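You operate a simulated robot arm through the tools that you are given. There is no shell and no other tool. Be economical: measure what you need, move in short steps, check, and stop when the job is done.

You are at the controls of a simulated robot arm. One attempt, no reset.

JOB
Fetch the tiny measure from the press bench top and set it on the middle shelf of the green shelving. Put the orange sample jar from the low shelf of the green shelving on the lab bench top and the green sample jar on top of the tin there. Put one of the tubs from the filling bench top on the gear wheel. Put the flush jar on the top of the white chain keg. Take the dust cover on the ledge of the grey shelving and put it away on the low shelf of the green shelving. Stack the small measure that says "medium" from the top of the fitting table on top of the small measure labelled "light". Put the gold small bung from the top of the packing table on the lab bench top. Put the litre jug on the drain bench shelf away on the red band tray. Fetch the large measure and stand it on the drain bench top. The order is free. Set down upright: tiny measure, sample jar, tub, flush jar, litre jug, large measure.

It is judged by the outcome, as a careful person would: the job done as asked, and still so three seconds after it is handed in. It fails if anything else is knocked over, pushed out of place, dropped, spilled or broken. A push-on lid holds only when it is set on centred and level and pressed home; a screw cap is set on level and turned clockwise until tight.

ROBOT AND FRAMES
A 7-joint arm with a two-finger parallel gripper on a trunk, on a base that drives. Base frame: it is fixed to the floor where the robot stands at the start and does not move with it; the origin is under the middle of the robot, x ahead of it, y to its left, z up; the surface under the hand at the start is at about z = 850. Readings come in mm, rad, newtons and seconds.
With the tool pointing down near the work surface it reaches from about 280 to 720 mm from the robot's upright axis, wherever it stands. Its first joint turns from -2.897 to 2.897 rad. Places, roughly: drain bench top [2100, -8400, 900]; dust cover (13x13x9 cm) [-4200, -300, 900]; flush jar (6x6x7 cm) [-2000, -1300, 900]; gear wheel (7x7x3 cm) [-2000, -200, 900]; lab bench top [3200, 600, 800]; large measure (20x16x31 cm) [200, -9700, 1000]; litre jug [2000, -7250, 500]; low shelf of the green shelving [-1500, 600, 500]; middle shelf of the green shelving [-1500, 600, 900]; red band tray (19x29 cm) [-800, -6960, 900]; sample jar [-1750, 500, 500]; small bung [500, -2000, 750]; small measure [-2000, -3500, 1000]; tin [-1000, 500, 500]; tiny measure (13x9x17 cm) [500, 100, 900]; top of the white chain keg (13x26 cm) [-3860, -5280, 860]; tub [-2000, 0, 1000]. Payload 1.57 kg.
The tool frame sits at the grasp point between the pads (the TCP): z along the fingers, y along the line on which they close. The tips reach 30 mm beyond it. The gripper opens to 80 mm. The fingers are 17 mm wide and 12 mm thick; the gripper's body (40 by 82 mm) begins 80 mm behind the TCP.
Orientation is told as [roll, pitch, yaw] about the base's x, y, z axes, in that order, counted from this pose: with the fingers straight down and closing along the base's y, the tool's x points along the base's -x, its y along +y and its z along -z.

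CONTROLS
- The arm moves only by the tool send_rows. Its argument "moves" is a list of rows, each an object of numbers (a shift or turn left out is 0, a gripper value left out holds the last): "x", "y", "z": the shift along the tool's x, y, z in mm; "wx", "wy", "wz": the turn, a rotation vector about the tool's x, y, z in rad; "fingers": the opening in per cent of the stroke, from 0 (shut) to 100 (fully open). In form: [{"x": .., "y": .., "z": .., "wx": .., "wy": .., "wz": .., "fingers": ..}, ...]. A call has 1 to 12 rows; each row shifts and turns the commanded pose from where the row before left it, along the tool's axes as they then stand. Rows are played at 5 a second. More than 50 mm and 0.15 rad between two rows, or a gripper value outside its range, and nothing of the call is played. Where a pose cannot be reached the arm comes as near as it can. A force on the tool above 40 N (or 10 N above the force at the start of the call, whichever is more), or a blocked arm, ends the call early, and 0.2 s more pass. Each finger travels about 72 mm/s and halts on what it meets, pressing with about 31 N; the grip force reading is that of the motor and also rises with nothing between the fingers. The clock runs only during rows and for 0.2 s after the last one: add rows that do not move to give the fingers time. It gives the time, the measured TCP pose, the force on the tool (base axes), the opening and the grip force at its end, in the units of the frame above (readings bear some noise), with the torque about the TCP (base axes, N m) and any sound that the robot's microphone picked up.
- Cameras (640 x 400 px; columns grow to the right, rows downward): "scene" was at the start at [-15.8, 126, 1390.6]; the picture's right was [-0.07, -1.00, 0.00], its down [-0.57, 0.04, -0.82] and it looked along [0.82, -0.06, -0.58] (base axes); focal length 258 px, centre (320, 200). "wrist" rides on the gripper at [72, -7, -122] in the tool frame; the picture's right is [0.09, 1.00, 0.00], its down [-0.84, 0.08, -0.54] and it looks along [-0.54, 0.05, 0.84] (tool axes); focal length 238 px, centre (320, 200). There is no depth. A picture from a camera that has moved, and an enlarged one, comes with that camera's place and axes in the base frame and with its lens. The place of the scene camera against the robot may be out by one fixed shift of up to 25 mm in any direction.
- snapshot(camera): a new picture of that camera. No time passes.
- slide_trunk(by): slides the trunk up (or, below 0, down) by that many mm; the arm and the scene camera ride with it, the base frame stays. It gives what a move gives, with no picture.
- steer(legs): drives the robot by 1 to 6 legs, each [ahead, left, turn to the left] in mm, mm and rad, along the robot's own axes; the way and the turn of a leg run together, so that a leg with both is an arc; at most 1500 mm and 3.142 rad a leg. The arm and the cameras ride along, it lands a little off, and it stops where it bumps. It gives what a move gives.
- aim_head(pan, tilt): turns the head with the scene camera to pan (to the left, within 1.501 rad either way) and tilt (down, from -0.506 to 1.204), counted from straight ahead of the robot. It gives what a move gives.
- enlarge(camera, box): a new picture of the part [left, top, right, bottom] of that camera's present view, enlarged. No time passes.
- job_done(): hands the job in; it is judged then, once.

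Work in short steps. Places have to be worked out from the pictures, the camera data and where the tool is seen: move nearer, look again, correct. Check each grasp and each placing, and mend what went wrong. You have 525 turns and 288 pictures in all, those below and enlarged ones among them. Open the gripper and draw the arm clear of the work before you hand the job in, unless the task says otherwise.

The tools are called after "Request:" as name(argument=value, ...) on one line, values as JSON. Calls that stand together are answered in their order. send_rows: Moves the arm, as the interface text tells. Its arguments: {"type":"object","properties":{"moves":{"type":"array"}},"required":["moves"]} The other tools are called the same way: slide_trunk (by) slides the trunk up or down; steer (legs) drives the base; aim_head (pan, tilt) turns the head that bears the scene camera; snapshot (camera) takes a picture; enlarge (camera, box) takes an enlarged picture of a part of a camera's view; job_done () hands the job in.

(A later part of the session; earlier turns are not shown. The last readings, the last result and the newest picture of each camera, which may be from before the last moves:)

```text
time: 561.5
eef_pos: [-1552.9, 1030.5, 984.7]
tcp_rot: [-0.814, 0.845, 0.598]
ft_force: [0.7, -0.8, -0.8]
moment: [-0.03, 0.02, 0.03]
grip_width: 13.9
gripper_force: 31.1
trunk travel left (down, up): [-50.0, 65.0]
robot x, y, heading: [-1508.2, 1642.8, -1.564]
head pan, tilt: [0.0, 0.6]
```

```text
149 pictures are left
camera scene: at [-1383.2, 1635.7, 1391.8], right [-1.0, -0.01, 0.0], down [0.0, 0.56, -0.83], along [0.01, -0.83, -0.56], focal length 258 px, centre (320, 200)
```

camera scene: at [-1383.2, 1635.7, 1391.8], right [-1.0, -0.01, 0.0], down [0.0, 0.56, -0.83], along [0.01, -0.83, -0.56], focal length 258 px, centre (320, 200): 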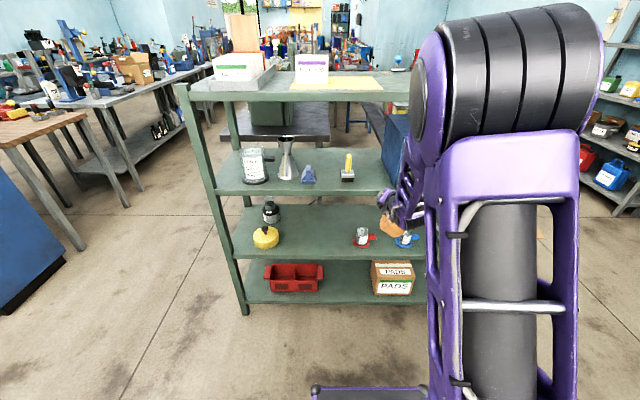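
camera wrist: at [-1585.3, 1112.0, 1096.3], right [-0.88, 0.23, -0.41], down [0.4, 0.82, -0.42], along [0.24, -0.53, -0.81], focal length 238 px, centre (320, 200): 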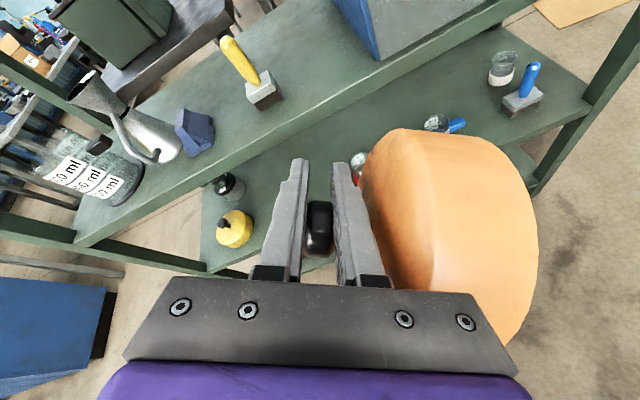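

The cover swung further; the fingers now clamp the knob head's faces (14 mm), cover axis along the closing axis. To level it I need to roll the hand ~65° more; try it here in free space.

Request:
send_rows(moves=[{"wz": 0.14}, {"wz": 0.14}, {"wz": 0.14}, {"wz": 0.14}, {}])

Request:
snapshot(camera="wrist")

```text
time: 562.7
eef_pos: [-1553.7, 1031.4, 983.0]
tcp_rot: [-1.056, 0.386, 0.191]
ft_force: [0.0, 0.4, -1.0]
moment: [-0.01, 0.02, -0.02]
grip_width: 14.3
gripper_force: 31.1
trunk travel left (down, up): [-50.0, 65.0]
robot x, y, heading: [-1508.7, 1643.3, -1.565]
head pan, tilt: [0.0, 0.6]
```

```text
148 pictures are left
camera wrist: at [-1613.9, 1125.1, 1071.4], right [-0.5, 0.4, -0.77], down [0.74, 0.66, -0.13], along [0.46, -0.63, -0.63], focal length 238 px, centre (320, 200)
```

wrist: 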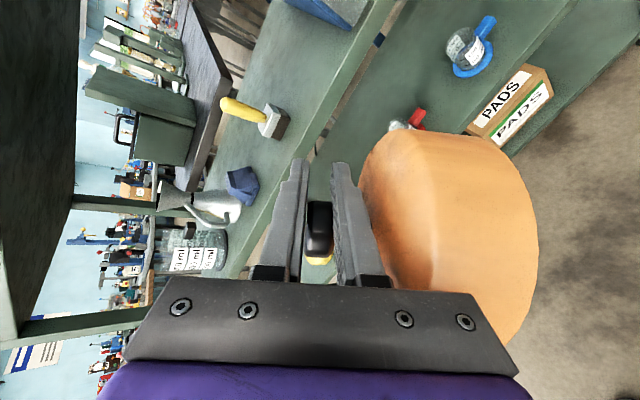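

Roll works. Continue rolling another 0.4 rad.

Request:
send_rows(moves=[{"wz": 0.14}, {"wz": 0.14}, {"wz": 0.14}, {}])

Request:
snapshot(camera="wrist")

Request:
enlarge(camera="scene", box=[330, 130, 470, 260])

```text
time: 563.7
eef_pos: [-1553.6, 1030.7, 985.5]
tcp_rot: [-1.095, 0.013, -0.01]
ft_force: [0.6, 0.2, -0.3]
moment: [-0.05, 0.0, -0.03]
grip_width: 14.1
gripper_force: 30.8
trunk travel left (down, up): [-50.0, 65.0]
robot x, y, heading: [-1507.5, 1640.9, -1.566]
head pan, tilt: [0.0, 0.6]
```

```text
147 pictures are left
camera wrist: at [-1623.4, 1138.2, 1046.9], right [-0.1, 0.46, -0.88], down [0.84, 0.51, 0.17], along [0.53, -0.73, -0.44], focal length 238 px, centre (320, 200)
```

wrist: 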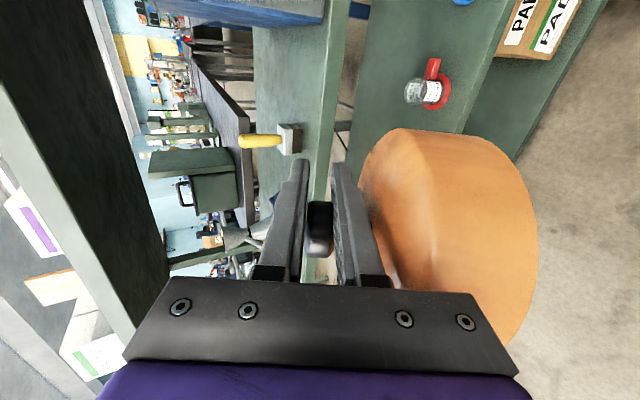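

```text
3.08 times, centred on (400, 195) of scene
camera zoom: at [-1383.2, 1635.7, 1391.8], right [-1.0, -0.01, 0.0], down [0.0, 0.56, -0.83], along [0.01, -0.83, -0.56], focal length 793 px, centre (74, 215)
```

zoom: 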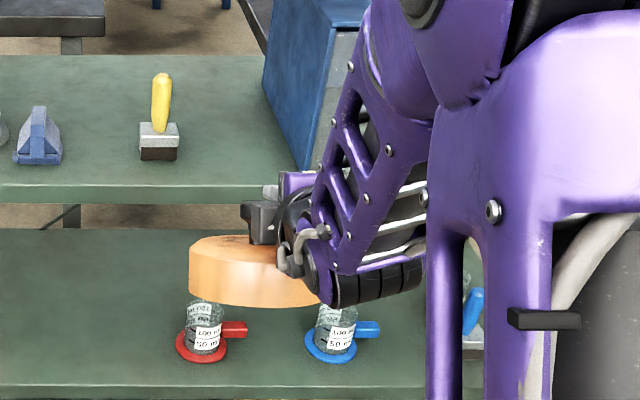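

Now roll is right; remaining tilt is 27° about the lateral axis, which I correct by lifting the nose once lower. Strafe to the free middle, lower trunk and arm.

Request:
steer(legs=[[0, 205, 0]])

Request:
slide_trunk(by=-50)

Request:
send_rows(moves=[{"y": 39, "z": 20}, {"y": 39, "z": 20}, {"y": 39, "z": 20}, {"y": 39, "z": 20}, {"y": 39, "z": 20}, {"y": 39, "z": 20}, {}])

```text
time: 566.3
eef_pos: [-1349.3, 1031.6, 984.7]
tcp_rot: [-1.096, 0.016, -0.01]
ft_force: [-0.3, 0.2, -1.1]
moment: [-0.02, 0.03, 0.02]
grip_width: 14.0
gripper_force: 30.7
trunk travel left (down, up): [-50.0, 65.0]
robot x, y, heading: [-1309.8, 1643.8, -1.566]
head pan, tilt: [0.0, 0.6]
```

```text
time: 567.2
eef_pos: [-1352.4, 1033.2, 935.3]
tcp_rot: [-1.098, 0.017, -0.009]
ft_force: [0.5, -0.7, -0.6]
moment: [0.02, 0.01, -0.01]
grip_width: 14.2
gripper_force: 31.1
trunk travel left (down, up): [0.0, 115.0]
robot x, y, heading: [-1306.9, 1645.6, -1.564]
head pan, tilt: [0.0, 0.6]
```

```text
time: 568.8
eef_pos: [-1350.1, 1030.5, 787.0]
tcp_rot: [-1.094, 0.014, -0.011]
ft_force: [-0.7, -0.3, -1.3]
moment: [-0.01, 0.01, 0.01]
grip_width: 14.1
gripper_force: 30.5
out of reach, approached as far as the arm can: row 4, 5, 6
trunk travel left (down, up): [0.0, 115.0]
robot x, y, heading: [-1310.3, 1640.1, -1.563]
head pan, tilt: [0.0, 0.6]
```

Reach limits at z≈787 in this roll. Try nose-up first, then lower.

Request:
send_rows(moves=[{"wx": 0.12}, {"wx": 0.12}, {"wx": 0.12}, {"wx": 0.11}, {}])

```text
time: 570.0
eef_pos: [-1348.7, 1031.8, 787.6]
tcp_rot: [-1.095, 0.015, -0.01]
ft_force: [-0.6, -0.4, -1.1]
moment: [-0.01, -0.04, -0.02]
grip_width: 14.3
gripper_force: 30.7
out of reach, approached as far as the arm can: row 1, 2, 3, 4
trunk travel left (down, up): [0.0, 115.0]
robot x, y, heading: [-1308.4, 1641.0, -1.566]
head pan, tilt: [0.0, 0.6]
```

Request:
send_rows(moves=[{"y": -18, "z": 36}, {"y": -18, "z": 36}, {"y": 30, "z": 15}, {"wx": 0.1}, {}])

```text
time: 571.2
eef_pos: [-1343.9, 947.3, 754.7]
tcp_rot: [-1.09, 0.014, -0.016]
ft_force: [-0.7, 0.0, -0.3]
moment: [0.0, 0.02, -0.02]
grip_width: 14.6
gripper_force: 30.1
out of reach, approached as far as the arm can: row 3, 4
trunk travel left (down, up): [0.0, 115.0]
robot x, y, heading: [-1304.4, 1643.4, -1.564]
head pan, tilt: [0.0, 0.6]
```

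This roll can't reach the low shelf. I'll set the cover down on the empty wood-topped bench, regrip it properly, then place it. Raise the arm and trunk first.

Request:
send_rows(moves=[{"y": -36, "z": -30}, {"y": -38, "z": -28}, {"y": -39, "z": -20}, {"y": -39, "z": -20}, {"y": -39, "z": -20}, {}])

Request:
slide_trunk(by=80)

Request:
steer(legs=[[0, 0, 1.564], [1080, 0, 0]])

Request:
snapshot(camera="scene")

```text
time: 572.6
eef_pos: [-1339.3, 965.8, 980.8]
tcp_rot: [-1.089, 0.014, -0.015]
ft_force: [0.0, -0.7, -0.5]
moment: [-0.01, -0.01, 0.0]
grip_width: 14.0
gripper_force: 30.1
trunk travel left (down, up): [0.0, 115.0]
robot x, y, heading: [-1307.6, 1641.1, -1.562]
head pan, tilt: [0.0, 0.6]
```

```text
time: 573.8
eef_pos: [-1339.8, 966.4, 1061.5]
tcp_rot: [-1.09, 0.014, -0.016]
ft_force: [0.7, -0.2, -1.2]
moment: [0.01, 0.0, -0.02]
grip_width: 14.1
gripper_force: 30.3
trunk travel left (down, up): [-80.0, 35.0]
robot x, y, heading: [-1306.2, 1640.5, -1.565]
head pan, tilt: [0.0, 0.6]
```

```text
time: 583.3
eef_pos: [453.7, 1670.4, 1061.7]
tcp_rot: [-1.091, 0.013, 1.589]
ft_force: [0.4, -1.0, -0.5]
moment: [-0.02, 0.0, 0.0]
grip_width: 14.2
gripper_force: 30.3
trunk travel left (down, up): [-80.0, 35.0]
robot x, y, heading: [-222.4, 1682.5, 0.042]
head pan, tilt: [0.0, 0.6]
```

```text
145 pictures are left
camera scene: at [-244.9, 1811.7, 1421.8], right [0.04, -1.0, 0.0], down [-0.56, -0.02, -0.83], along [0.82, 0.03, -0.56], focal length 258 px, centre (320, 200)
```

scene: 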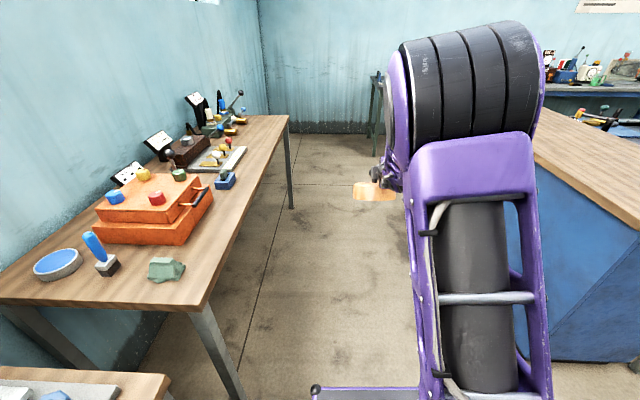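

Back a bit, strafe right to y≈510, then go forward over the empty bench.

Request:
steer(legs=[[-180, 0, -0.042], [0, -1170, 0]])

Request:
snapshot(camera="scene")

```text
time: 596.2
eef_pos: [269.1, 429.7, 1061.1]
tcp_rot: [-1.092, 0.013, 1.547]
ft_force: [-1.1, -0.9, -0.7]
moment: [0.0, -0.02, 0.0]
grip_width: 14.5
gripper_force: 30.0
trunk travel left (down, up): [-80.0, 35.0]
robot x, y, heading: [-406.3, 469.6, 0.001]
head pan, tilt: [0.0, 0.6]
```

```text
144 pictures are left
camera scene: at [-421.6, 600.2, 1421.8], right [0.0, -1.0, 0.0], down [-0.56, 0.0, -0.83], along [0.83, 0.0, -0.56], focal length 258 px, centre (320, 200)
```

scene: 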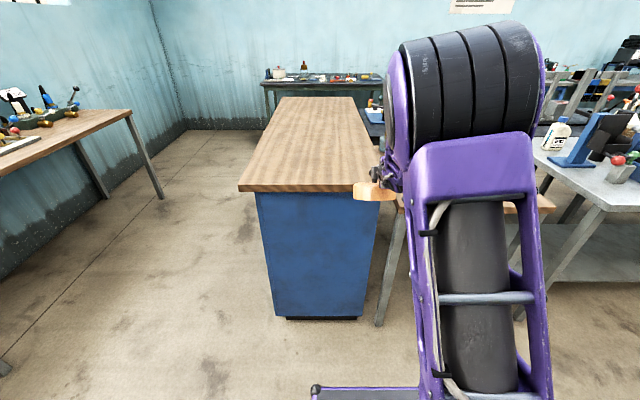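

Bench spans y≈463–913. Strafe left 250 then forward 300.

Request:
steer(legs=[[0, 250, 0], [310, 0, 0]])

Request:
snapshot(camera="wrist")

Request:
snapshot(camera="scene")

```text
time: 601.0
eef_pos: [578.6, 685.8, 1060.7]
tcp_rot: [-1.091, 0.015, 1.542]
ft_force: [-1.1, -0.5, -0.5]
moment: [-0.02, -0.03, 0.0]
grip_width: 14.3
gripper_force: 31.0
trunk travel left (down, up): [-80.0, 35.0]
robot x, y, heading: [-95.9, 732.0, -0.001]
head pan, tilt: [0.0, 0.6]
```

```text
143 pictures are left
camera wrist: at [473.6, 618.5, 1123.8], right [-0.46, -0.09, -0.88], down [-0.49, 0.85, 0.17], along [0.74, 0.51, -0.44], focal length 238 px, centre (320, 200)
```

wrist: 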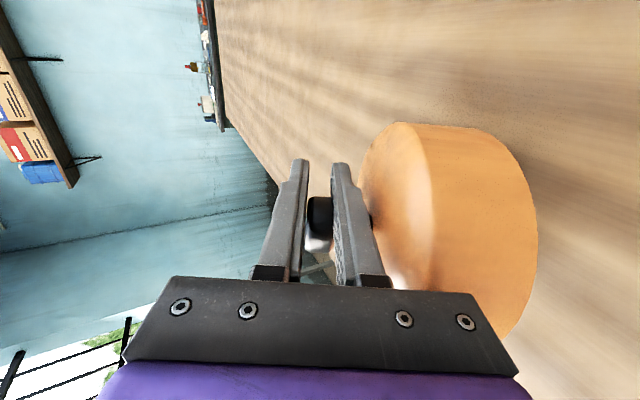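

```text
142 pictures are left
camera scene: at [-110.6, 859.6, 1421.8], right [0.0, -1.0, 0.0], down [-0.56, 0.0, -0.83], along [0.83, 0.0, -0.56], focal length 258 px, centre (320, 200)
```

scene: 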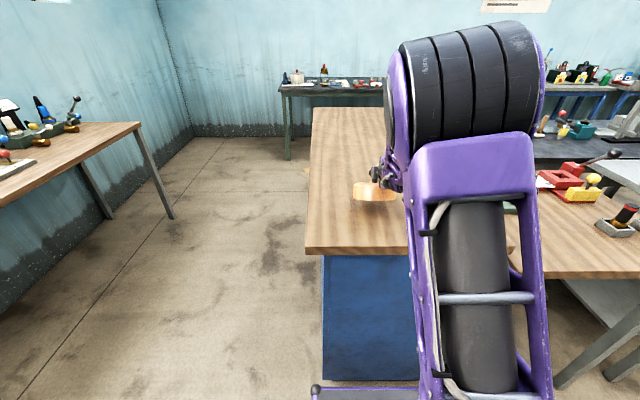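

Request:
enlarge(camera="scene", box=[310, 140, 430, 230])

Request:
send_rows(moves=[{"wx": 0.1}, {"wx": 0.1}, {}])

```text
4.44 times, centred on (370, 185) of scene
camera zoom: at [-110.6, 859.6, 1421.8], right [0.0, -1.0, 0.0], down [-0.56, 0.0, -0.83], along [0.83, 0.0, -0.56], focal length 1146 px, centre (98, 267)
```

zoom: 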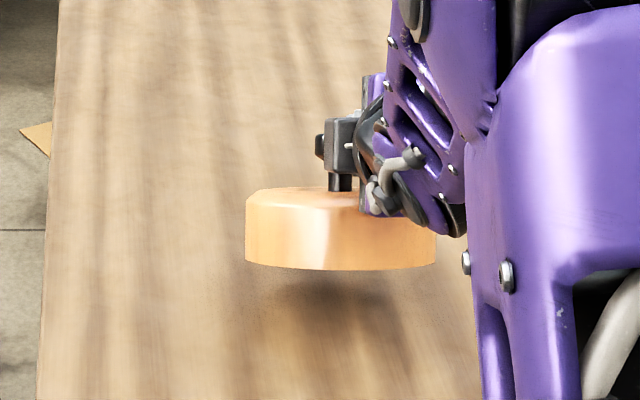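

```text
time: 601.9
eef_pos: [579.0, 686.3, 1059.3]
tcp_rot: [-1.291, 0.014, 1.545]
ft_force: [0.7, -0.5, -0.7]
moment: [-0.01, -0.02, -0.03]
grip_width: 14.4
gripper_force: 30.6
trunk travel left (down, up): [-80.0, 35.0]
robot x, y, heading: [-92.5, 727.3, -0.007]
head pan, tilt: [0.0, 0.6]
```

Nose-up works at this height. Continue to level the cover fully.

Request:
send_rows(moves=[{"wx": 0.14}, {"wx": 0.13}, {}])

Request:
enlarge(camera="scene", box=[310, 140, 430, 230])

Request:
snapshot(camera="wrist")

```text
time: 602.6
eef_pos: [580.5, 686.3, 1060.3]
tcp_rot: [-1.361, 0.014, 1.544]
ft_force: [0.0, -0.6, -0.9]
moment: [-0.02, -0.01, 0.02]
grip_width: 14.3
gripper_force: 30.6
out of reach, approached as far as the arm can: row 1, 2
trunk travel left (down, up): [-80.0, 35.0]
robot x, y, heading: [-96.0, 729.7, -0.002]
head pan, tilt: [0.0, 0.6]
```

```text
4.44 times, centred on (370, 185) of scene
camera zoom: at [-110.5, 859.7, 1421.8], right [0.0, -1.0, 0.0], down [-0.56, 0.0, -0.83], along [0.83, 0.0, -0.56], focal length 1146 px, centre (98, 267)
```

zoom: 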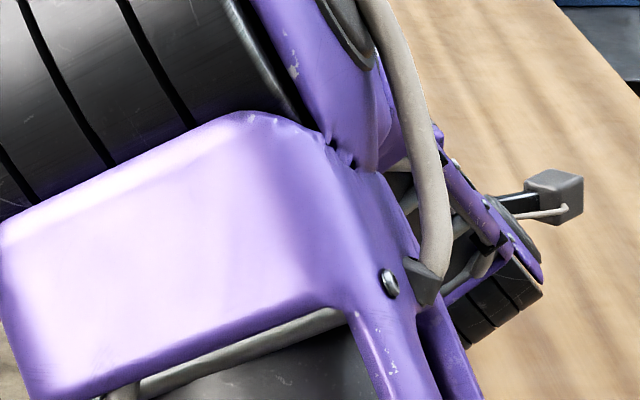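

```text
139 pictures are left
camera wrist: at [461.2, 618.5, 1093.4], right [-0.21, -0.1, -0.97], down [-0.52, 0.85, 0.03], along [0.83, 0.51, -0.23], focal length 238 px, centre (320, 200)
```

wrist: 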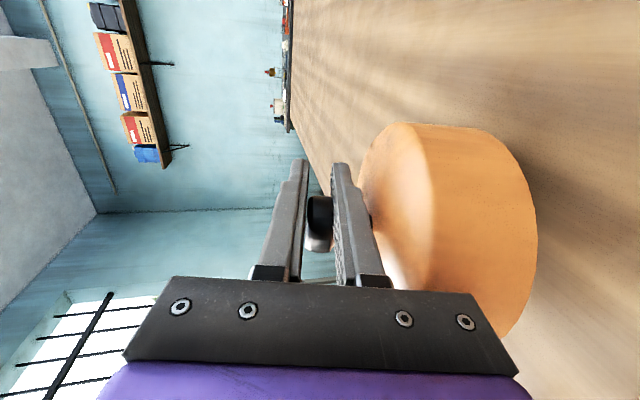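

The arm reconfigured with the elbow on the other side; the cover is within ~12° of level. This configuration may reach the low shelf, so I test lowering in open floor: back off and turn north.

Request:
steer(legs=[[-300, 0, 0], [0, 300, 1.57]])

Request:
slide_trunk(by=-80)

Request:
send_rows(moves=[{"y": 44, "z": 9}, {"y": 44, "z": 9}, {"y": 44, "z": 9}, {"y": 44, "z": 9}, {"y": 44, "z": 9}, {"y": 44, "z": 9}, {}])

```text
time: 608.6
eef_pos: [-551.4, 1596.9, 1061.8]
tcp_rot: [-1.361, 0.013, 3.111]
ft_force: [-0.4, -0.3, -1.0]
moment: [0.04, -0.03, -0.01]
grip_width: 14.0
gripper_force: 30.6
trunk travel left (down, up): [-80.0, 35.0]
robot x, y, heading: [-598.5, 920.1, 1.569]
head pan, tilt: [0.0, 0.6]
cut short: leg 2
```

```text
time: 609.8
eef_pos: [-551.9, 1597.8, 979.9]
tcp_rot: [-1.361, 0.015, 3.112]
ft_force: [-0.8, 0.3, -0.5]
moment: [0.02, -0.02, 0.02]
grip_width: 14.2
gripper_force: 31.3
trunk travel left (down, up): [0.0, 115.0]
robot x, y, heading: [-593.8, 921.4, 1.562]
head pan, tilt: [0.0, 0.6]
```

```text
time: 611.4
eef_pos: [-549.0, 1598.0, 948.4]
tcp_rot: [-1.357, 0.013, 3.103]
ft_force: [-0.3, -0.1, -0.8]
moment: [0.02, -0.01, -0.01]
grip_width: 14.5
gripper_force: 30.5
out of reach, approached as far as the arm can: row 1, 2, 3, 4, 5, 6
trunk travel left (down, up): [0.0, 115.0]
robot x, y, heading: [-595.5, 922.9, 1.565]
head pan, tilt: [0.0, 0.6]
```

Still limited, so I use the bench for a regrip. Return: raise the hand, turn east and go forward over the bench.

Request:
send_rows(moves=[{"y": -44, "z": -9}, {"y": -44, "z": -9}, {}])

Request:
steer(legs=[[0, 0, -1.565], [0, -187, 0], [500, 0, 0]])

Request:
snapshot(camera="wrist")

Request:
snapshot(camera="scene")

```text
time: 612.2
eef_pos: [-551.9, 1601.0, 1035.1]
tcp_rot: [-1.36, 0.015, 3.113]
ft_force: [0.8, 0.8, -0.5]
moment: [0.02, -0.02, 0.0]
grip_width: 14.2
gripper_force: 30.3
trunk travel left (down, up): [0.0, 115.0]
robot x, y, heading: [-597.0, 922.7, 1.559]
head pan, tilt: [0.0, 0.6]
```

```text
time: 613.7
eef_pos: [-436.3, 1583.4, 1036.2]
tcp_rot: [-1.361, 0.015, 2.946]
ft_force: [0.3, -0.2, -0.4]
moment: [0.0, -0.03, 0.01]
grip_width: 14.0
gripper_force: 30.3
trunk travel left (down, up): [0.0, 115.0]
robot x, y, heading: [-589.9, 921.5, 1.404]
head pan, tilt: [0.0, 0.6]
stopped in leg 1: the robot was blocked; the commanded pose is now the measured one
```

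```text
138 pictures are left
camera wrist: at [-389.3, 1454.1, 1068.5], right [0.06, -0.23, -0.97], down [-0.93, -0.37, 0.03], along [-0.37, 0.9, -0.23], focal length 238 px, centre (320, 200)
```

wrist: 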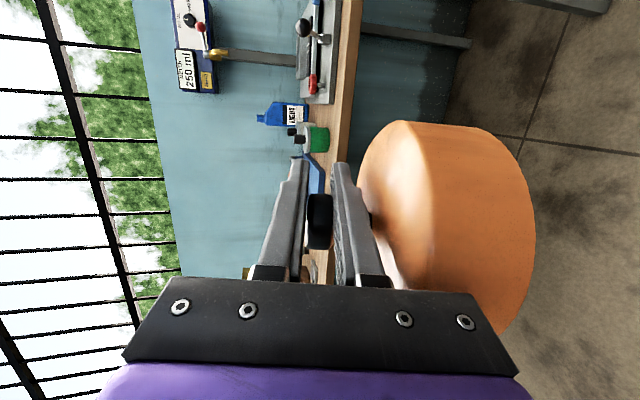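

```text
137 pictures are left
camera scene: at [-744.3, 934.7, 1341.8], right [0.99, -0.17, 0.0], down [-0.1, -0.56, -0.83], along [0.14, 0.81, -0.56], focal length 258 px, centre (320, 200)
```

scene: 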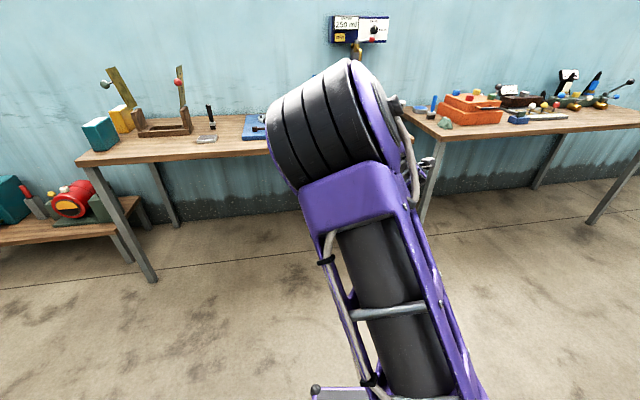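

The rear bumped near the shelving end. Move forward (north) 350 mm first, then turn.

Request:
steer(legs=[[250, -150, 0]])

Request:
steer(legs=[[0, 0, -1.404], [0, -330, 0]])

```text
time: 615.7
eef_pos: [-245.3, 1798.8, 1036.1]
tcp_rot: [-1.36, 0.015, 2.939]
ft_force: [0.8, -0.3, 0.5]
moment: [0.02, -0.01, 0.01]
grip_width: 14.2
gripper_force: 30.6
trunk travel left (down, up): [0.0, 115.0]
robot x, y, heading: [-402.4, 1143.8, 1.402]
head pan, tilt: [0.0, 0.6]
```

```text
time: 623.1
eef_pos: [270.7, 754.0, 1036.5]
tcp_rot: [-1.36, 0.014, 1.53]
ft_force: [0.1, 0.5, -0.4]
moment: [0.02, -0.02, 0.01]
grip_width: 14.5
gripper_force: 30.6
trunk travel left (down, up): [0.0, 115.0]
robot x, y, heading: [-405.3, 806.0, -0.021]
head pan, tilt: [0.0, 0.6]
```

Request:
steer(legs=[[300, -50, 0.02]])

Request:
snapshot(camera="wrist")

Request:
snapshot(camera="scene")

```text
time: 625.2
eef_pos: [583.0, 721.5, 1035.8]
tcp_rot: [-1.361, 0.015, 1.556]
ft_force: [0.1, 0.4, 0.6]
moment: [-0.02, 0.01, -0.01]
grip_width: 14.4
gripper_force: 30.6
trunk travel left (down, up): [0.0, 115.0]
robot x, y, heading: [-100.6, 754.9, 0.009]
head pan, tilt: [0.0, 0.6]
```

```text
136 pictures are left
camera wrist: at [465.0, 651.8, 1068.6], right [-0.21, -0.1, -0.97], down [-0.53, 0.85, 0.03], along [0.82, 0.52, -0.23], focal length 238 px, centre (320, 200)
```

wrist: 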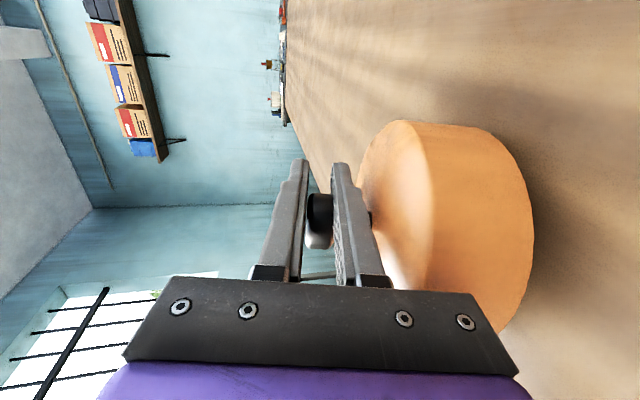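

```text
135 pictures are left
camera scene: at [-113.4, 886.8, 1341.8], right [0.01, -1.0, 0.0], down [-0.56, 0.0, -0.83], along [0.83, 0.01, -0.56], focal length 258 px, centre (320, 200)
```

scene: 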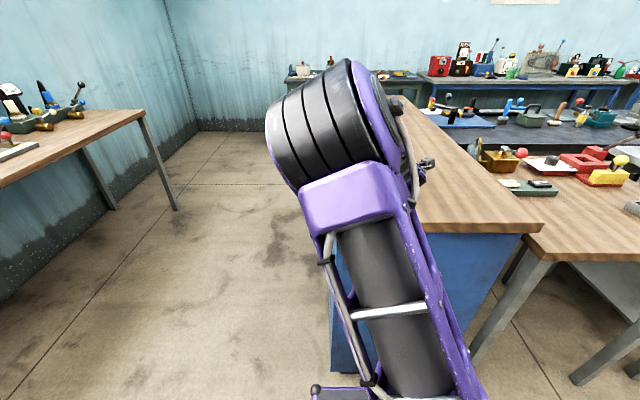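

Lower slowly onto the bench.

Request:
send_rows(moves=[{"y": 12, "z": 2.5}, {"y": 12, "z": 2.5}, {"y": 10, "z": 2}, {}])

```text
time: 625.7
eef_pos: [584.9, 720.4, 1034.0]
tcp_rot: [-1.389, 0.007, 1.558]
ft_force: [1.7, -2.0, 11.5]
moment: [-0.06, -0.61, -0.06]
grip_width: 14.6
gripper_force: 30.6
trunk travel left (down, up): [0.0, 115.0]
robot x, y, heading: [-99.0, 754.9, 0.009]
head pan, tilt: [0.0, 0.6]
stopped in row 2: the force on the tool passed its limit at 46 N (the readings are from after the stop); the commanded pose is now the measured one
```

Already touching (bench ≈944). Open slowly so the cover settles flat.

Request:
send_rows(moves=[{"fingers": 21}, {}, {"fingers": 24}, {}, {"fingers": 28}, {}, {"fingers": 34}, {}])

Request:
snapshot(camera="wrist")

```text
time: 627.5
eef_pos: [585.6, 719.9, 1029.9]
tcp_rot: [-1.381, 0.009, 1.558]
ft_force: [-0.2, 0.1, -0.2]
moment: [-0.01, -0.04, 0.01]
grip_width: 27.4
gripper_force: 0.5
trunk travel left (down, up): [0.0, 115.0]
robot x, y, heading: [-98.2, 752.5, 0.009]
head pan, tilt: [0.0, 0.6]
```

```text
134 pictures are left
camera wrist: at [466.3, 650.6, 1059.8], right [-0.19, -0.1, -0.98], down [-0.54, 0.84, 0.02], along [0.82, 0.53, -0.21], focal length 238 px, centre (320, 200)
```

wrist: 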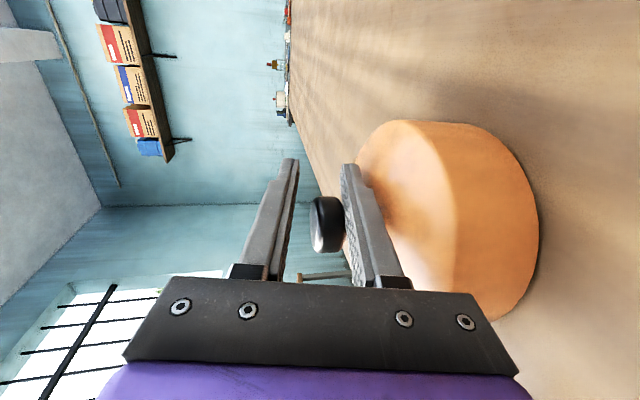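

The cover sits flat on the bench. Withdraw straight back horizontally.

Request:
send_rows(moves=[{"y": 3, "z": -15}, {"y": 4, "z": -20}, {"y": 6, "z": -30}, {"y": 0, "z": -40}, {"y": -20, "z": -40}, {"y": -30, "z": -30}, {}])

Request:
snapshot(camera="wrist")

Request:
snapshot(camera="scene")

```text
time: 629.1
eef_pos: [419.9, 716.5, 1090.7]
tcp_rot: [-1.364, -0.049, 1.561]
ft_force: [0.1, -0.1, 0.3]
moment: [0.02, 0.0, 0.02]
grip_width: 27.1
gripper_force: 0.0
trunk travel left (down, up): [0.0, 115.0]
robot x, y, heading: [-97.0, 755.3, 0.008]
head pan, tilt: [0.0, 0.6]
```

```text
133 pictures are left
camera wrist: at [302.0, 644.4, 1117.5], right [-0.2, -0.04, -0.98], down [-0.54, 0.84, 0.07], along [0.82, 0.54, -0.19], focal length 238 px, centre (320, 200)
```

wrist: 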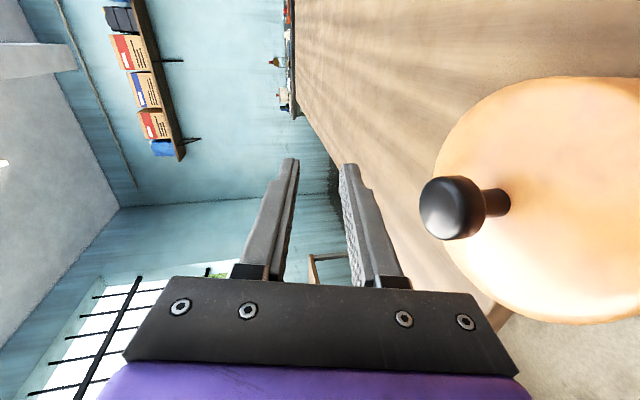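

```text
132 pictures are left
camera scene: at [-114.7, 863.1, 1347.4], right [-0.25, -0.97, 0.0], down [-0.5, 0.13, -0.86], along [0.83, -0.22, -0.51], focal length 258 px, centre (320, 200)
```

scene: 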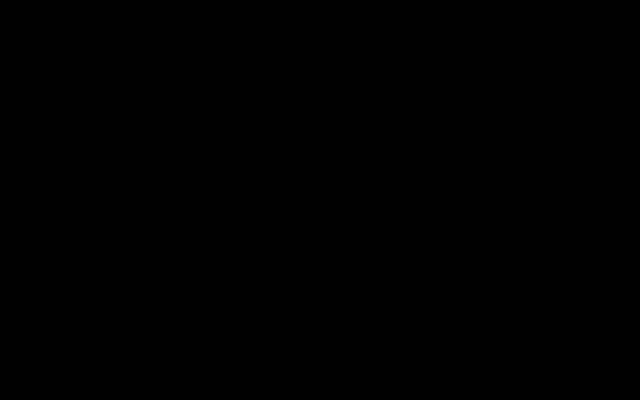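

The elbow now blocks the head camera. Back off and unroll the wrist to the neutral flipped pose.

Request:
steer(legs=[[-200, 0, 0]])

Request:
send_rows(moves=[{"z": 20, "wx": -0.1}, {"z": 20, "wx": -0.1}, {"z": 10, "wz": -0.15}, {"wz": -0.15}, {"wz": -0.15}, {"wz": -0.15}, {"wz": -0.15}, {"wz": -0.15}, {"wz": -0.15}, {"wz": -0.15}, {"wz": -0.15}, {"wz": -0.15}])

Request:
snapshot(camera="scene")

```text
time: 630.7
eef_pos: [222.0, 718.9, 1092.5]
tcp_rot: [-1.368, -0.037, 1.566]
ft_force: [-0.6, 0.3, 0.0]
moment: [0.01, -0.01, -0.02]
grip_width: 27.1
gripper_force: 0.0
trunk travel left (down, up): [0.0, 115.0]
robot x, y, heading: [-293.0, 751.5, 0.015]
head pan, tilt: [0.0, 0.6]
```

```text
time: 633.3
eef_pos: [268.5, 718.1, 1078.5]
tcp_rot: [-0.254, 1.155, 2.88]
ft_force: [0.6, -0.4, 0.3]
moment: [-0.02, 0.01, 0.02]
grip_width: 27.2
gripper_force: 0.1
trunk travel left (down, up): [0.0, 115.0]
robot x, y, heading: [-291.9, 750.7, 0.008]
head pan, tilt: [0.0, 0.6]
```

```text
131 pictures are left
camera scene: at [-312.8, 884.5, 1341.8], right [0.01, -1.0, 0.0], down [-0.56, -0.01, -0.83], along [0.82, 0.01, -0.56], focal length 258 px, centre (320, 200)
```

scene: 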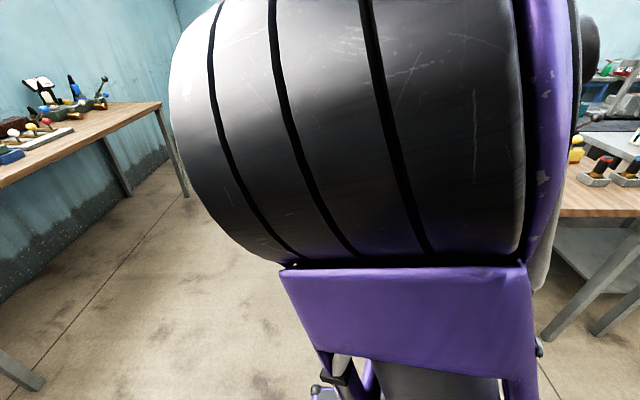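

Finish unrolling, raise the trunk fully, then lower the arm in front of the bench so a flatter pitch is reachable.

Request:
send_rows(moves=[{"wz": -0.12}, {}])

Request:
slide_trunk(by=115)

Request:
send_rows(moves=[{"x": -40, "z": 20}, {"x": -40, "z": 20}, {"x": -40, "z": 20}, {"x": -40, "z": 20}, {"wy": 0.12}, {"wy": 0.12}, {}])

Request:
snapshot(camera="wrist")

```text
time: 633.9
eef_pos: [268.5, 717.3, 1079.1]
tcp_rot: [0.019, 1.169, -3.108]
ft_force: [-1.0, 0.1, 0.1]
moment: [0.01, 0.02, 0.03]
grip_width: 27.2
gripper_force: 0.0
trunk travel left (down, up): [0.0, 115.0]
robot x, y, heading: [-296.2, 751.1, 0.014]
head pan, tilt: [0.0, 0.6]
```

```text
time: 635.3
eef_pos: [268.1, 719.1, 1194.3]
tcp_rot: [0.018, 1.168, -3.109]
ft_force: [0.6, 0.6, 0.0]
moment: [0.01, -0.01, 0.02]
grip_width: 27.2
gripper_force: 0.1
trunk travel left (down, up): [-115.0, 0.0]
robot x, y, heading: [-292.2, 754.0, 0.015]
head pan, tilt: [0.0, 0.6]
```

```text
time: 636.9
eef_pos: [278.8, 712.5, 1010.1]
tcp_rot: [0.005, 1.255, -3.14]
ft_force: [0.2, 0.8, 0.2]
moment: [0.03, -0.01, 0.03]
grip_width: 27.4
gripper_force: 0.0
out of reach, approached as far as the arm can: row 5, 6
trunk travel left (down, up): [-115.0, 0.0]
robot x, y, heading: [-293.4, 751.0, 0.015]
head pan, tilt: [0.0, 0.6]
```

```text
130 pictures are left
camera wrist: at [185.7, 720.0, 1117.0], right [0.03, -1.0, 0.09], down [-0.77, -0.08, -0.63], along [0.63, -0.05, -0.77], focal length 238 px, centre (320, 200)
```

wrist: 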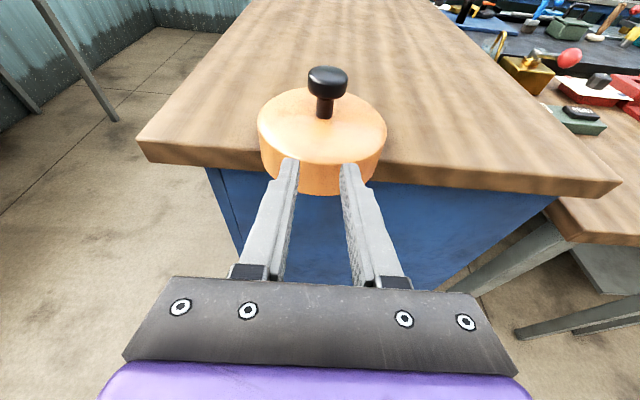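

The cover was dragged back to the bench edge (centre x≈393, edge ≈376) — precarious. I must regrip now: stem at ≈(393,711), between z 975 and 1008. Approach halfway with 40 mm opening.

Request:
send_rows(moves=[{"x": 3, "z": 20, "fingers": 52}, {"x": 3, "z": 20}, {"x": 3, "z": 20}, {}])

Request:
snapshot(camera="wrist")

```text
time: 637.9
eef_pos: [340.0, 712.7, 1001.3]
tcp_rot: [0.004, 1.256, -3.139]
ft_force: [-0.2, 0.5, -0.4]
moment: [0.01, 0.02, 0.01]
grip_width: 41.4
gripper_force: 0.1
trunk travel left (down, up): [-115.0, 0.0]
robot x, y, heading: [-295.0, 752.4, 0.018]
head pan, tilt: [0.0, 0.6]
```

```text
129 pictures are left
camera wrist: at [246.5, 720.8, 1107.2], right [0.03, -1.0, 0.09], down [-0.77, -0.08, -0.63], along [0.63, -0.05, -0.77], focal length 238 px, centre (320, 200)
```

wrist: 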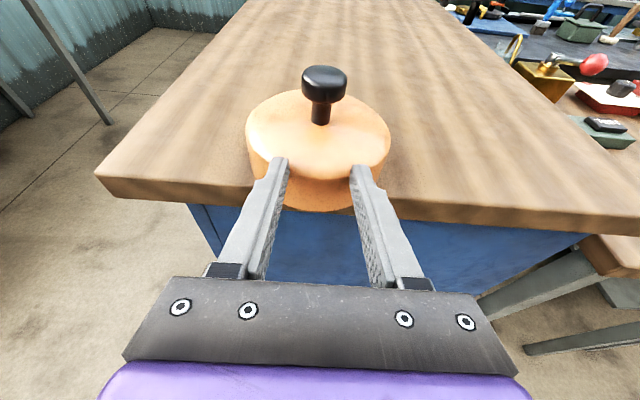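

The fingertips had nudged the cover inward (centre ≈430 now, which is safer). Raise 18 mm and move over the knob head at z≈1017.

Request:
send_rows(moves=[{"x": 17, "z": -6, "fingers": 70}, {"x": 9, "z": 28}, {"x": 9, "z": 28}, {}])

Request:
snapshot(camera="wrist")

```text
time: 638.9
eef_pos: [398.5, 715.2, 1019.7]
tcp_rot: [0.004, 1.258, -3.14]
ft_force: [0.2, 0.9, -0.2]
moment: [0.02, -0.02, -0.02]
grip_width: 56.0
gripper_force: 0.0
trunk travel left (down, up): [-115.0, 0.0]
robot x, y, heading: [-294.2, 753.6, 0.013]
head pan, tilt: [0.0, 0.6]
```

```text
128 pictures are left
camera wrist: at [305.8, 723.4, 1126.2], right [0.03, -1.0, 0.09], down [-0.77, -0.08, -0.63], along [0.63, -0.05, -0.77], focal length 238 px, centre (320, 200)
```

wrist: 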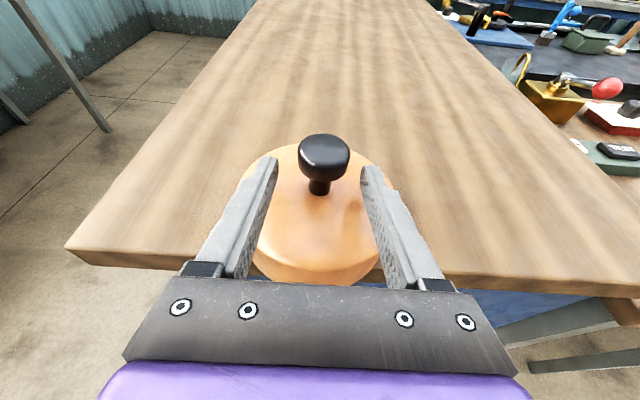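

Knob head at (437,715,1014). Advance 38 mm and grip.

Request:
send_rows(moves=[{"x": 3, "z": 19}, {"x": 2, "z": 19}, {"fingers": 0}, {}, {}, {}])

Request:
snapshot(camera="wrist")

```text
time: 640.3
eef_pos: [434.8, 716.6, 1014.7]
tcp_rot: [0.003, 1.256, -3.141]
ft_force: [0.3, 0.0, 1.7]
moment: [0.08, -0.01, -0.05]
grip_width: 32.4
gripper_force: 31.3
trunk travel left (down, up): [-115.0, 0.0]
robot x, y, heading: [-297.3, 753.1, 0.016]
head pan, tilt: [0.0, 0.6]
```

```text
127 pictures are left
camera wrist: at [341.3, 724.1, 1120.3], right [0.03, -1.0, 0.09], down [-0.77, -0.08, -0.63], along [0.63, -0.05, -0.77], focal length 238 px, centre (320, 200)
```

wrist: 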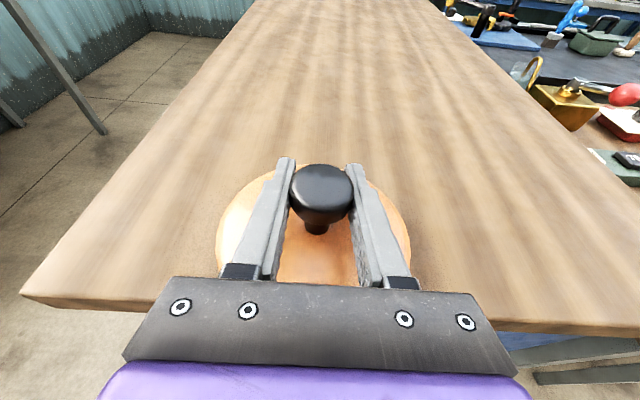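

Regripped securely. Lift 45 mm, back off and drive to the north side of the green shelving.

Request:
send_rows(moves=[{"x": 15, "z": -5}, {"x": 28, "z": -9}, {}])

Request:
steer(legs=[[-150, 0, 0], [0, 880, 0]])

Request:
snapshot(camera="wrist")

```text
time: 641.1
eef_pos: [435.5, 716.0, 1059.4]
tcp_rot: [0.002, 1.257, -3.138]
ft_force: [0.3, 0.0, -1.4]
moment: [0.02, 0.04, 0.0]
grip_width: 32.6
gripper_force: 30.8
trunk travel left (down, up): [-115.0, 0.0]
robot x, y, heading: [-293.6, 751.5, 0.01]
head pan, tilt: [0.0, 0.6]
```

```text
time: 650.9
eef_pos: [280.8, 1570.8, 1060.1]
tcp_rot: [0.004, 1.258, 3.125]
ft_force: [-0.1, -0.3, -0.4]
moment: [-0.01, -0.03, 0.01]
grip_width: 32.4
gripper_force: 31.0
trunk travel left (down, up): [-115.0, 0.0]
robot x, y, heading: [-449.7, 1623.0, -0.008]
head pan, tilt: [0.0, 0.6]
```

```text
126 pictures are left
camera wrist: at [187.6, 1581.0, 1165.5], right [0.01, -1.0, 0.09], down [-0.78, -0.06, -0.63], along [0.63, -0.06, -0.77], focal length 238 px, centre (320, 200)
```

wrist: 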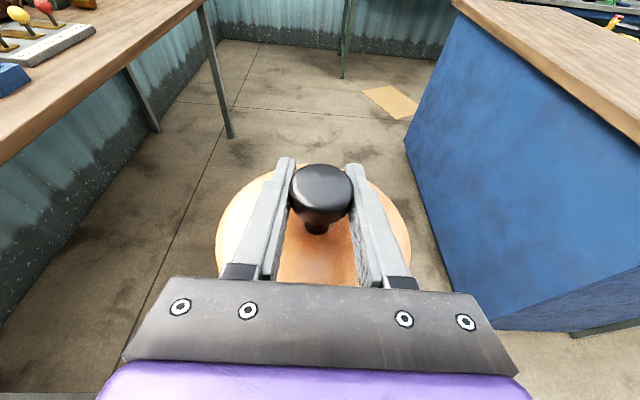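

Still level. Turn to face south and strafe right to the shelf's free section.

Request:
steer(legs=[[0, 0, -1.56], [0, -850, 0]])

Request:
snapshot(camera="wrist")

Request:
snapshot(camera="scene")

```text
time: 663.5
eef_pos: [-1361.6, 890.2, 1058.8]
tcp_rot: [0.002, 1.257, 1.568]
ft_force: [0.7, -0.1, -0.3]
moment: [-0.05, -0.02, 0.01]
grip_width: 32.1
gripper_force: 31.2
trunk travel left (down, up): [-115.0, 0.0]
robot x, y, heading: [-1317.6, 1621.4, -1.562]
head pan, tilt: [0.0, 0.6]
```

```text
125 pictures are left
camera wrist: at [-1353.9, 984.3, 1165.5], right [-1.0, -0.02, 0.09], down [-0.07, 0.77, -0.63], along [-0.06, -0.63, -0.77], focal length 238 px, centre (320, 200)
```

wrist: 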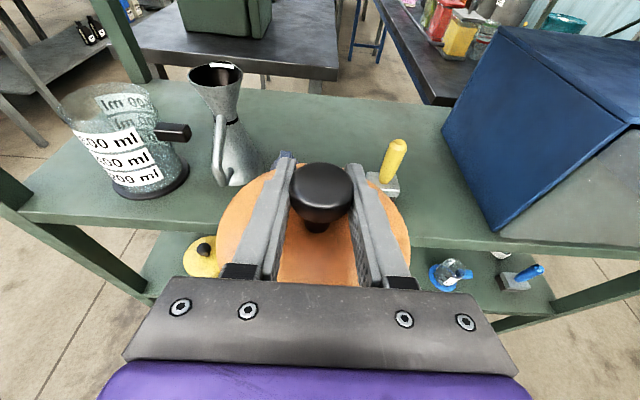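

```text
124 pictures are left
camera scene: at [-1193.9, 1614.7, 1456.8], right [-1.0, -0.01, 0.0], down [0.0, 0.56, -0.83], along [0.01, -0.83, -0.56], focal length 258 px, centre (320, 200)
```

scene: 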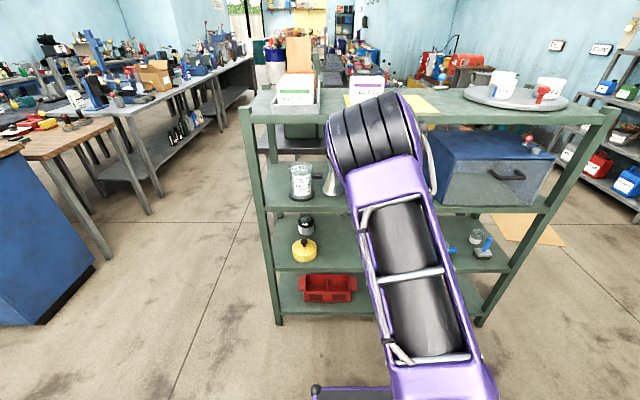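

Back off 220 mm, then lower trunk and arm to about z 615.

Request:
steer(legs=[[-220, 0, 0]])

Request:
slide_trunk(by=-115)

Request:
send_rows(moves=[{"x": -46, "z": 13}, {"x": -46, "z": 13}, {"x": -46, "z": 13}, {"x": -46, "z": 13}, {"x": -46, "z": 13}, {"x": -46, "z": 13}, {"x": -38, "z": 10}, {}])

Request:
snapshot(camera="wrist")

```text
time: 665.1
eef_pos: [-1357.9, 1079.0, 1060.2]
tcp_rot: [0.002, 1.259, 1.567]
ft_force: [-0.5, -0.1, -0.2]
moment: [-0.05, -0.01, 0.0]
grip_width: 32.2
gripper_force: 31.6
trunk travel left (down, up): [-115.0, 0.0]
robot x, y, heading: [-1320.6, 1807.7, -1.559]
head pan, tilt: [0.0, 0.6]
stopped in leg 1: the robot was blocked; the commanded pose is now the measured one
```

```text
time: 666.6
eef_pos: [-1358.7, 1077.5, 945.9]
tcp_rot: [0.002, 1.26, 1.57]
ft_force: [-0.2, 0.3, -0.7]
moment: [0.01, 0.03, 0.01]
grip_width: 32.1
gripper_force: 31.1
trunk travel left (down, up): [0.0, 115.0]
robot x, y, heading: [-1319.0, 1808.9, -1.555]
head pan, tilt: [0.0, 0.6]
```

```text
time: 668.4
eef_pos: [-1358.7, 1083.2, 863.0]
tcp_rot: [-0.001, 1.255, 1.569]
ft_force: [-0.4, 0.1, -1.1]
moment: [0.01, 0.0, 0.0]
grip_width: 31.8
gripper_force: 31.0
out of reach, approached as far as the arm can: row 2, 3, 4, 5, 6, 7
trunk travel left (down, up): [0.0, 115.0]
robot x, y, heading: [-1320.7, 1808.7, -1.556]
head pan, tilt: [0.0, 0.6]
```

```text
123 pictures are left
camera wrist: at [-1351.5, 1177.2, 968.4], right [-1.0, -0.03, 0.09], down [-0.08, 0.78, -0.63], along [-0.05, -0.63, -0.77], focal length 238 px, centre (320, 200)
```

wrist: 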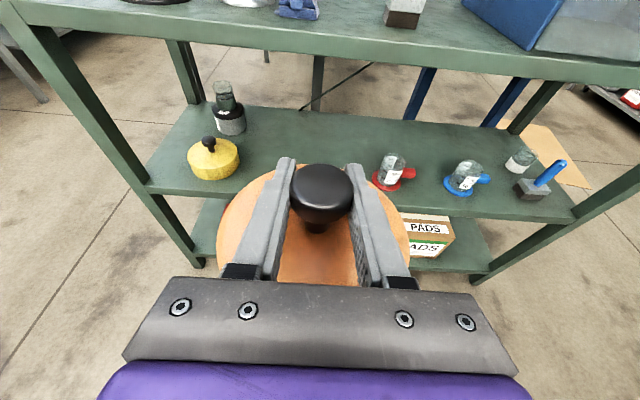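

The elbow is in the other configuration and limits lowering. Try drawing in and then lowering.

Request:
send_rows(moves=[{"x": -14, "z": -43}, {"x": -14, "z": -43}, {"x": -14, "z": -43}, {"x": -40, "z": 13}, {"x": -40, "z": 13}, {"x": -40, "z": 13}, {}])

Request:
snapshot(camera="scene")

```text
time: 670.0
eef_pos: [-1237.5, 1191.9, 833.0]
tcp_rot: [0.018, 1.236, 1.568]
ft_force: [-0.1, -0.1, -0.6]
moment: [-0.02, -0.01, 0.0]
grip_width: 32.0
gripper_force: 31.0
out of reach, approached as far as the arm can: row 1, 2, 3, 4, 5, 6
trunk travel left (down, up): [0.0, 115.0]
robot x, y, heading: [-1316.5, 1810.1, -1.556]
head pan, tilt: [0.0, 0.6]
```

```text
122 pictures are left
camera scene: at [-1193.1, 1803.9, 1341.8], right [-1.0, -0.01, 0.0], down [-0.01, 0.56, -0.83], along [0.01, -0.82, -0.56], focal length 258 px, centre (320, 200)
```

scene: 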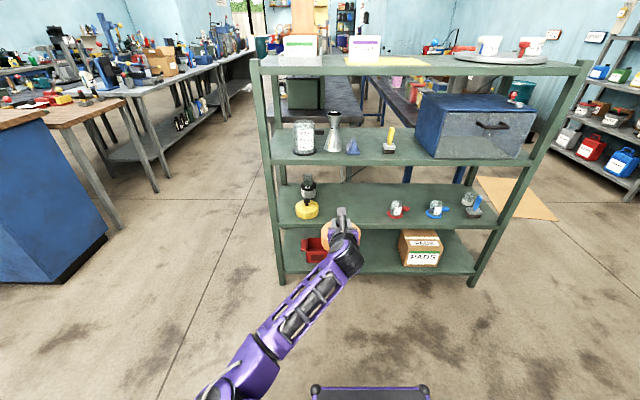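

The elbow has swung fully left and low; try lowering again now.

Request:
send_rows(moves=[{"x": -40, "z": 13}, {"x": -40, "z": 13}, {"x": -40, "z": 13}, {"x": -40, "z": 13}, {}])

```text
time: 671.2
eef_pos: [-1153.8, 1168.4, 761.0]
tcp_rot: [0.015, 1.24, 1.568]
ft_force: [-0.2, -0.5, -1.2]
moment: [-0.04, 0.01, 0.0]
grip_width: 31.9
gripper_force: 31.2
out of reach, approached as far as the arm can: row 1, 2, 3, 4
trunk travel left (down, up): [0.0, 115.0]
robot x, y, heading: [-1318.1, 1810.0, -1.558]
head pan, tilt: [0.0, 0.6]
```

Lowering works as the hand shifts left. Move left and down together.

Request:
send_rows(moves=[{"x": -15, "y": -40, "z": 5}, {"x": -15, "y": -40, "z": 5}, {"x": -30, "y": -30, "z": 10}, {"x": -38, "y": -20, "z": 12}, {"x": -38, "y": -20, "z": 12}, {}])

Request:
snapshot(camera="scene")

Request:
snapshot(camera="wrist")

```text
time: 672.6
eef_pos: [-998.8, 1169.9, 625.5]
tcp_rot: [0.009, 1.251, 1.568]
ft_force: [-0.7, -0.9, -0.9]
moment: [0.0, -0.03, -0.01]
grip_width: 32.0
gripper_force: 31.1
out of reach, approached as far as the arm can: row 5
trunk travel left (down, up): [0.0, 115.0]
robot x, y, heading: [-1317.1, 1811.7, -1.559]
head pan, tilt: [0.0, 0.6]
```

```text
121 pictures are left
camera scene: at [-1193.1, 1803.9, 1341.8], right [-1.0, -0.01, 0.0], down [-0.01, 0.56, -0.83], along [0.01, -0.82, -0.56], focal length 258 px, centre (320, 200)
```

scene: 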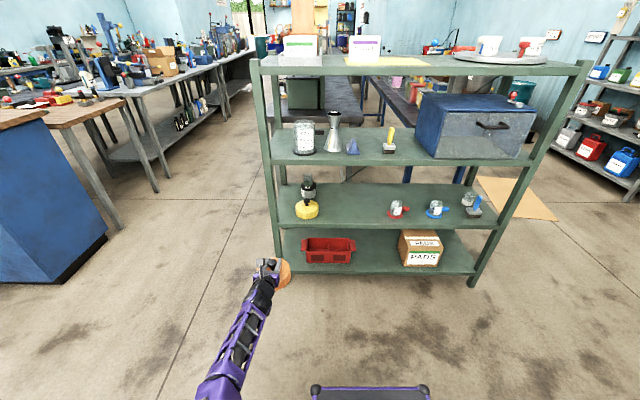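

```text
120 pictures are left
camera wrist: at [-991.2, 1263.4, 731.4], right [-1.0, -0.02, 0.09], down [-0.07, 0.78, -0.62], along [-0.06, -0.63, -0.78], focal length 238 px, centre (320, 200)
```

wrist: 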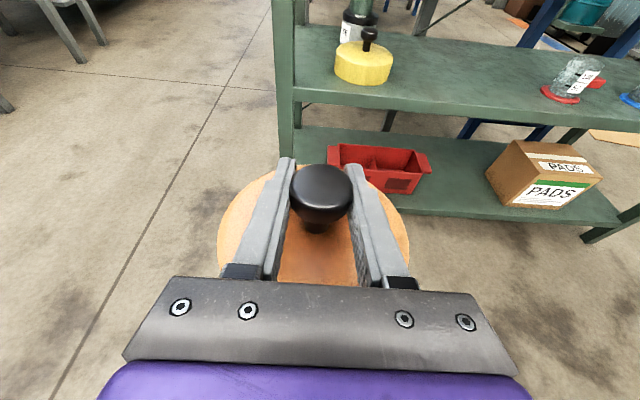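

Now the low pose is reached. Strafe right 360 and drive in to put the cover at about (-1360,645).

Request:
steer(legs=[[0, -362, -0.012], [330, 0, 0]])

Request:
snapshot(camera="wrist")

Request:
snapshot(camera="scene")

```text
time: 676.3
eef_pos: [-1346.4, 1163.4, 624.8]
tcp_rot: [0.008, 1.251, 1.554]
ft_force: [-0.1, -0.2, -0.6]
moment: [0.01, 0.02, -0.02]
grip_width: 31.8
gripper_force: 31.2
trunk travel left (down, up): [0.0, 115.0]
robot x, y, heading: [-1658.3, 1808.7, -1.57]
head pan, tilt: [0.0, 0.6]
stopped in leg 1: the robot was blocked; the commanded pose is now the measured one
```

```text
119 pictures are left
camera wrist: at [-1336.5, 1256.2, 731.8], right [-1.0, -0.01, 0.09], down [-0.06, 0.78, -0.62], along [-0.07, -0.63, -0.78], focal length 238 px, centre (320, 200)
```

wrist: 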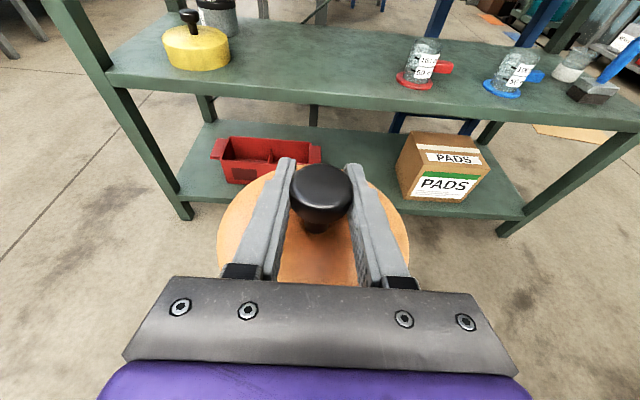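

```text
118 pictures are left
camera scene: at [-1531.8, 1799.0, 1341.8], right [-1.0, 0.0, 0.0], down [0.0, 0.56, -0.83], along [0.0, -0.83, -0.56], focal length 258 px, centre (320, 200)
```

scene: 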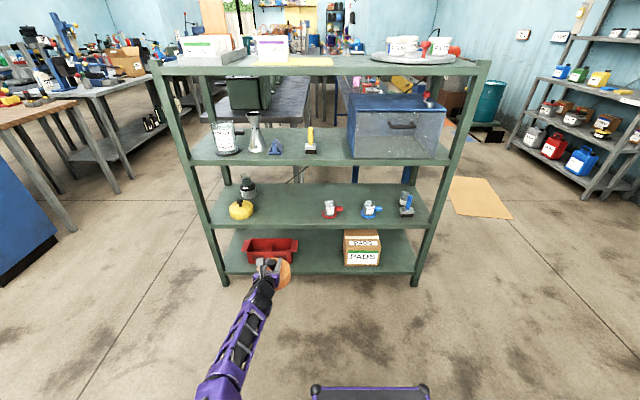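

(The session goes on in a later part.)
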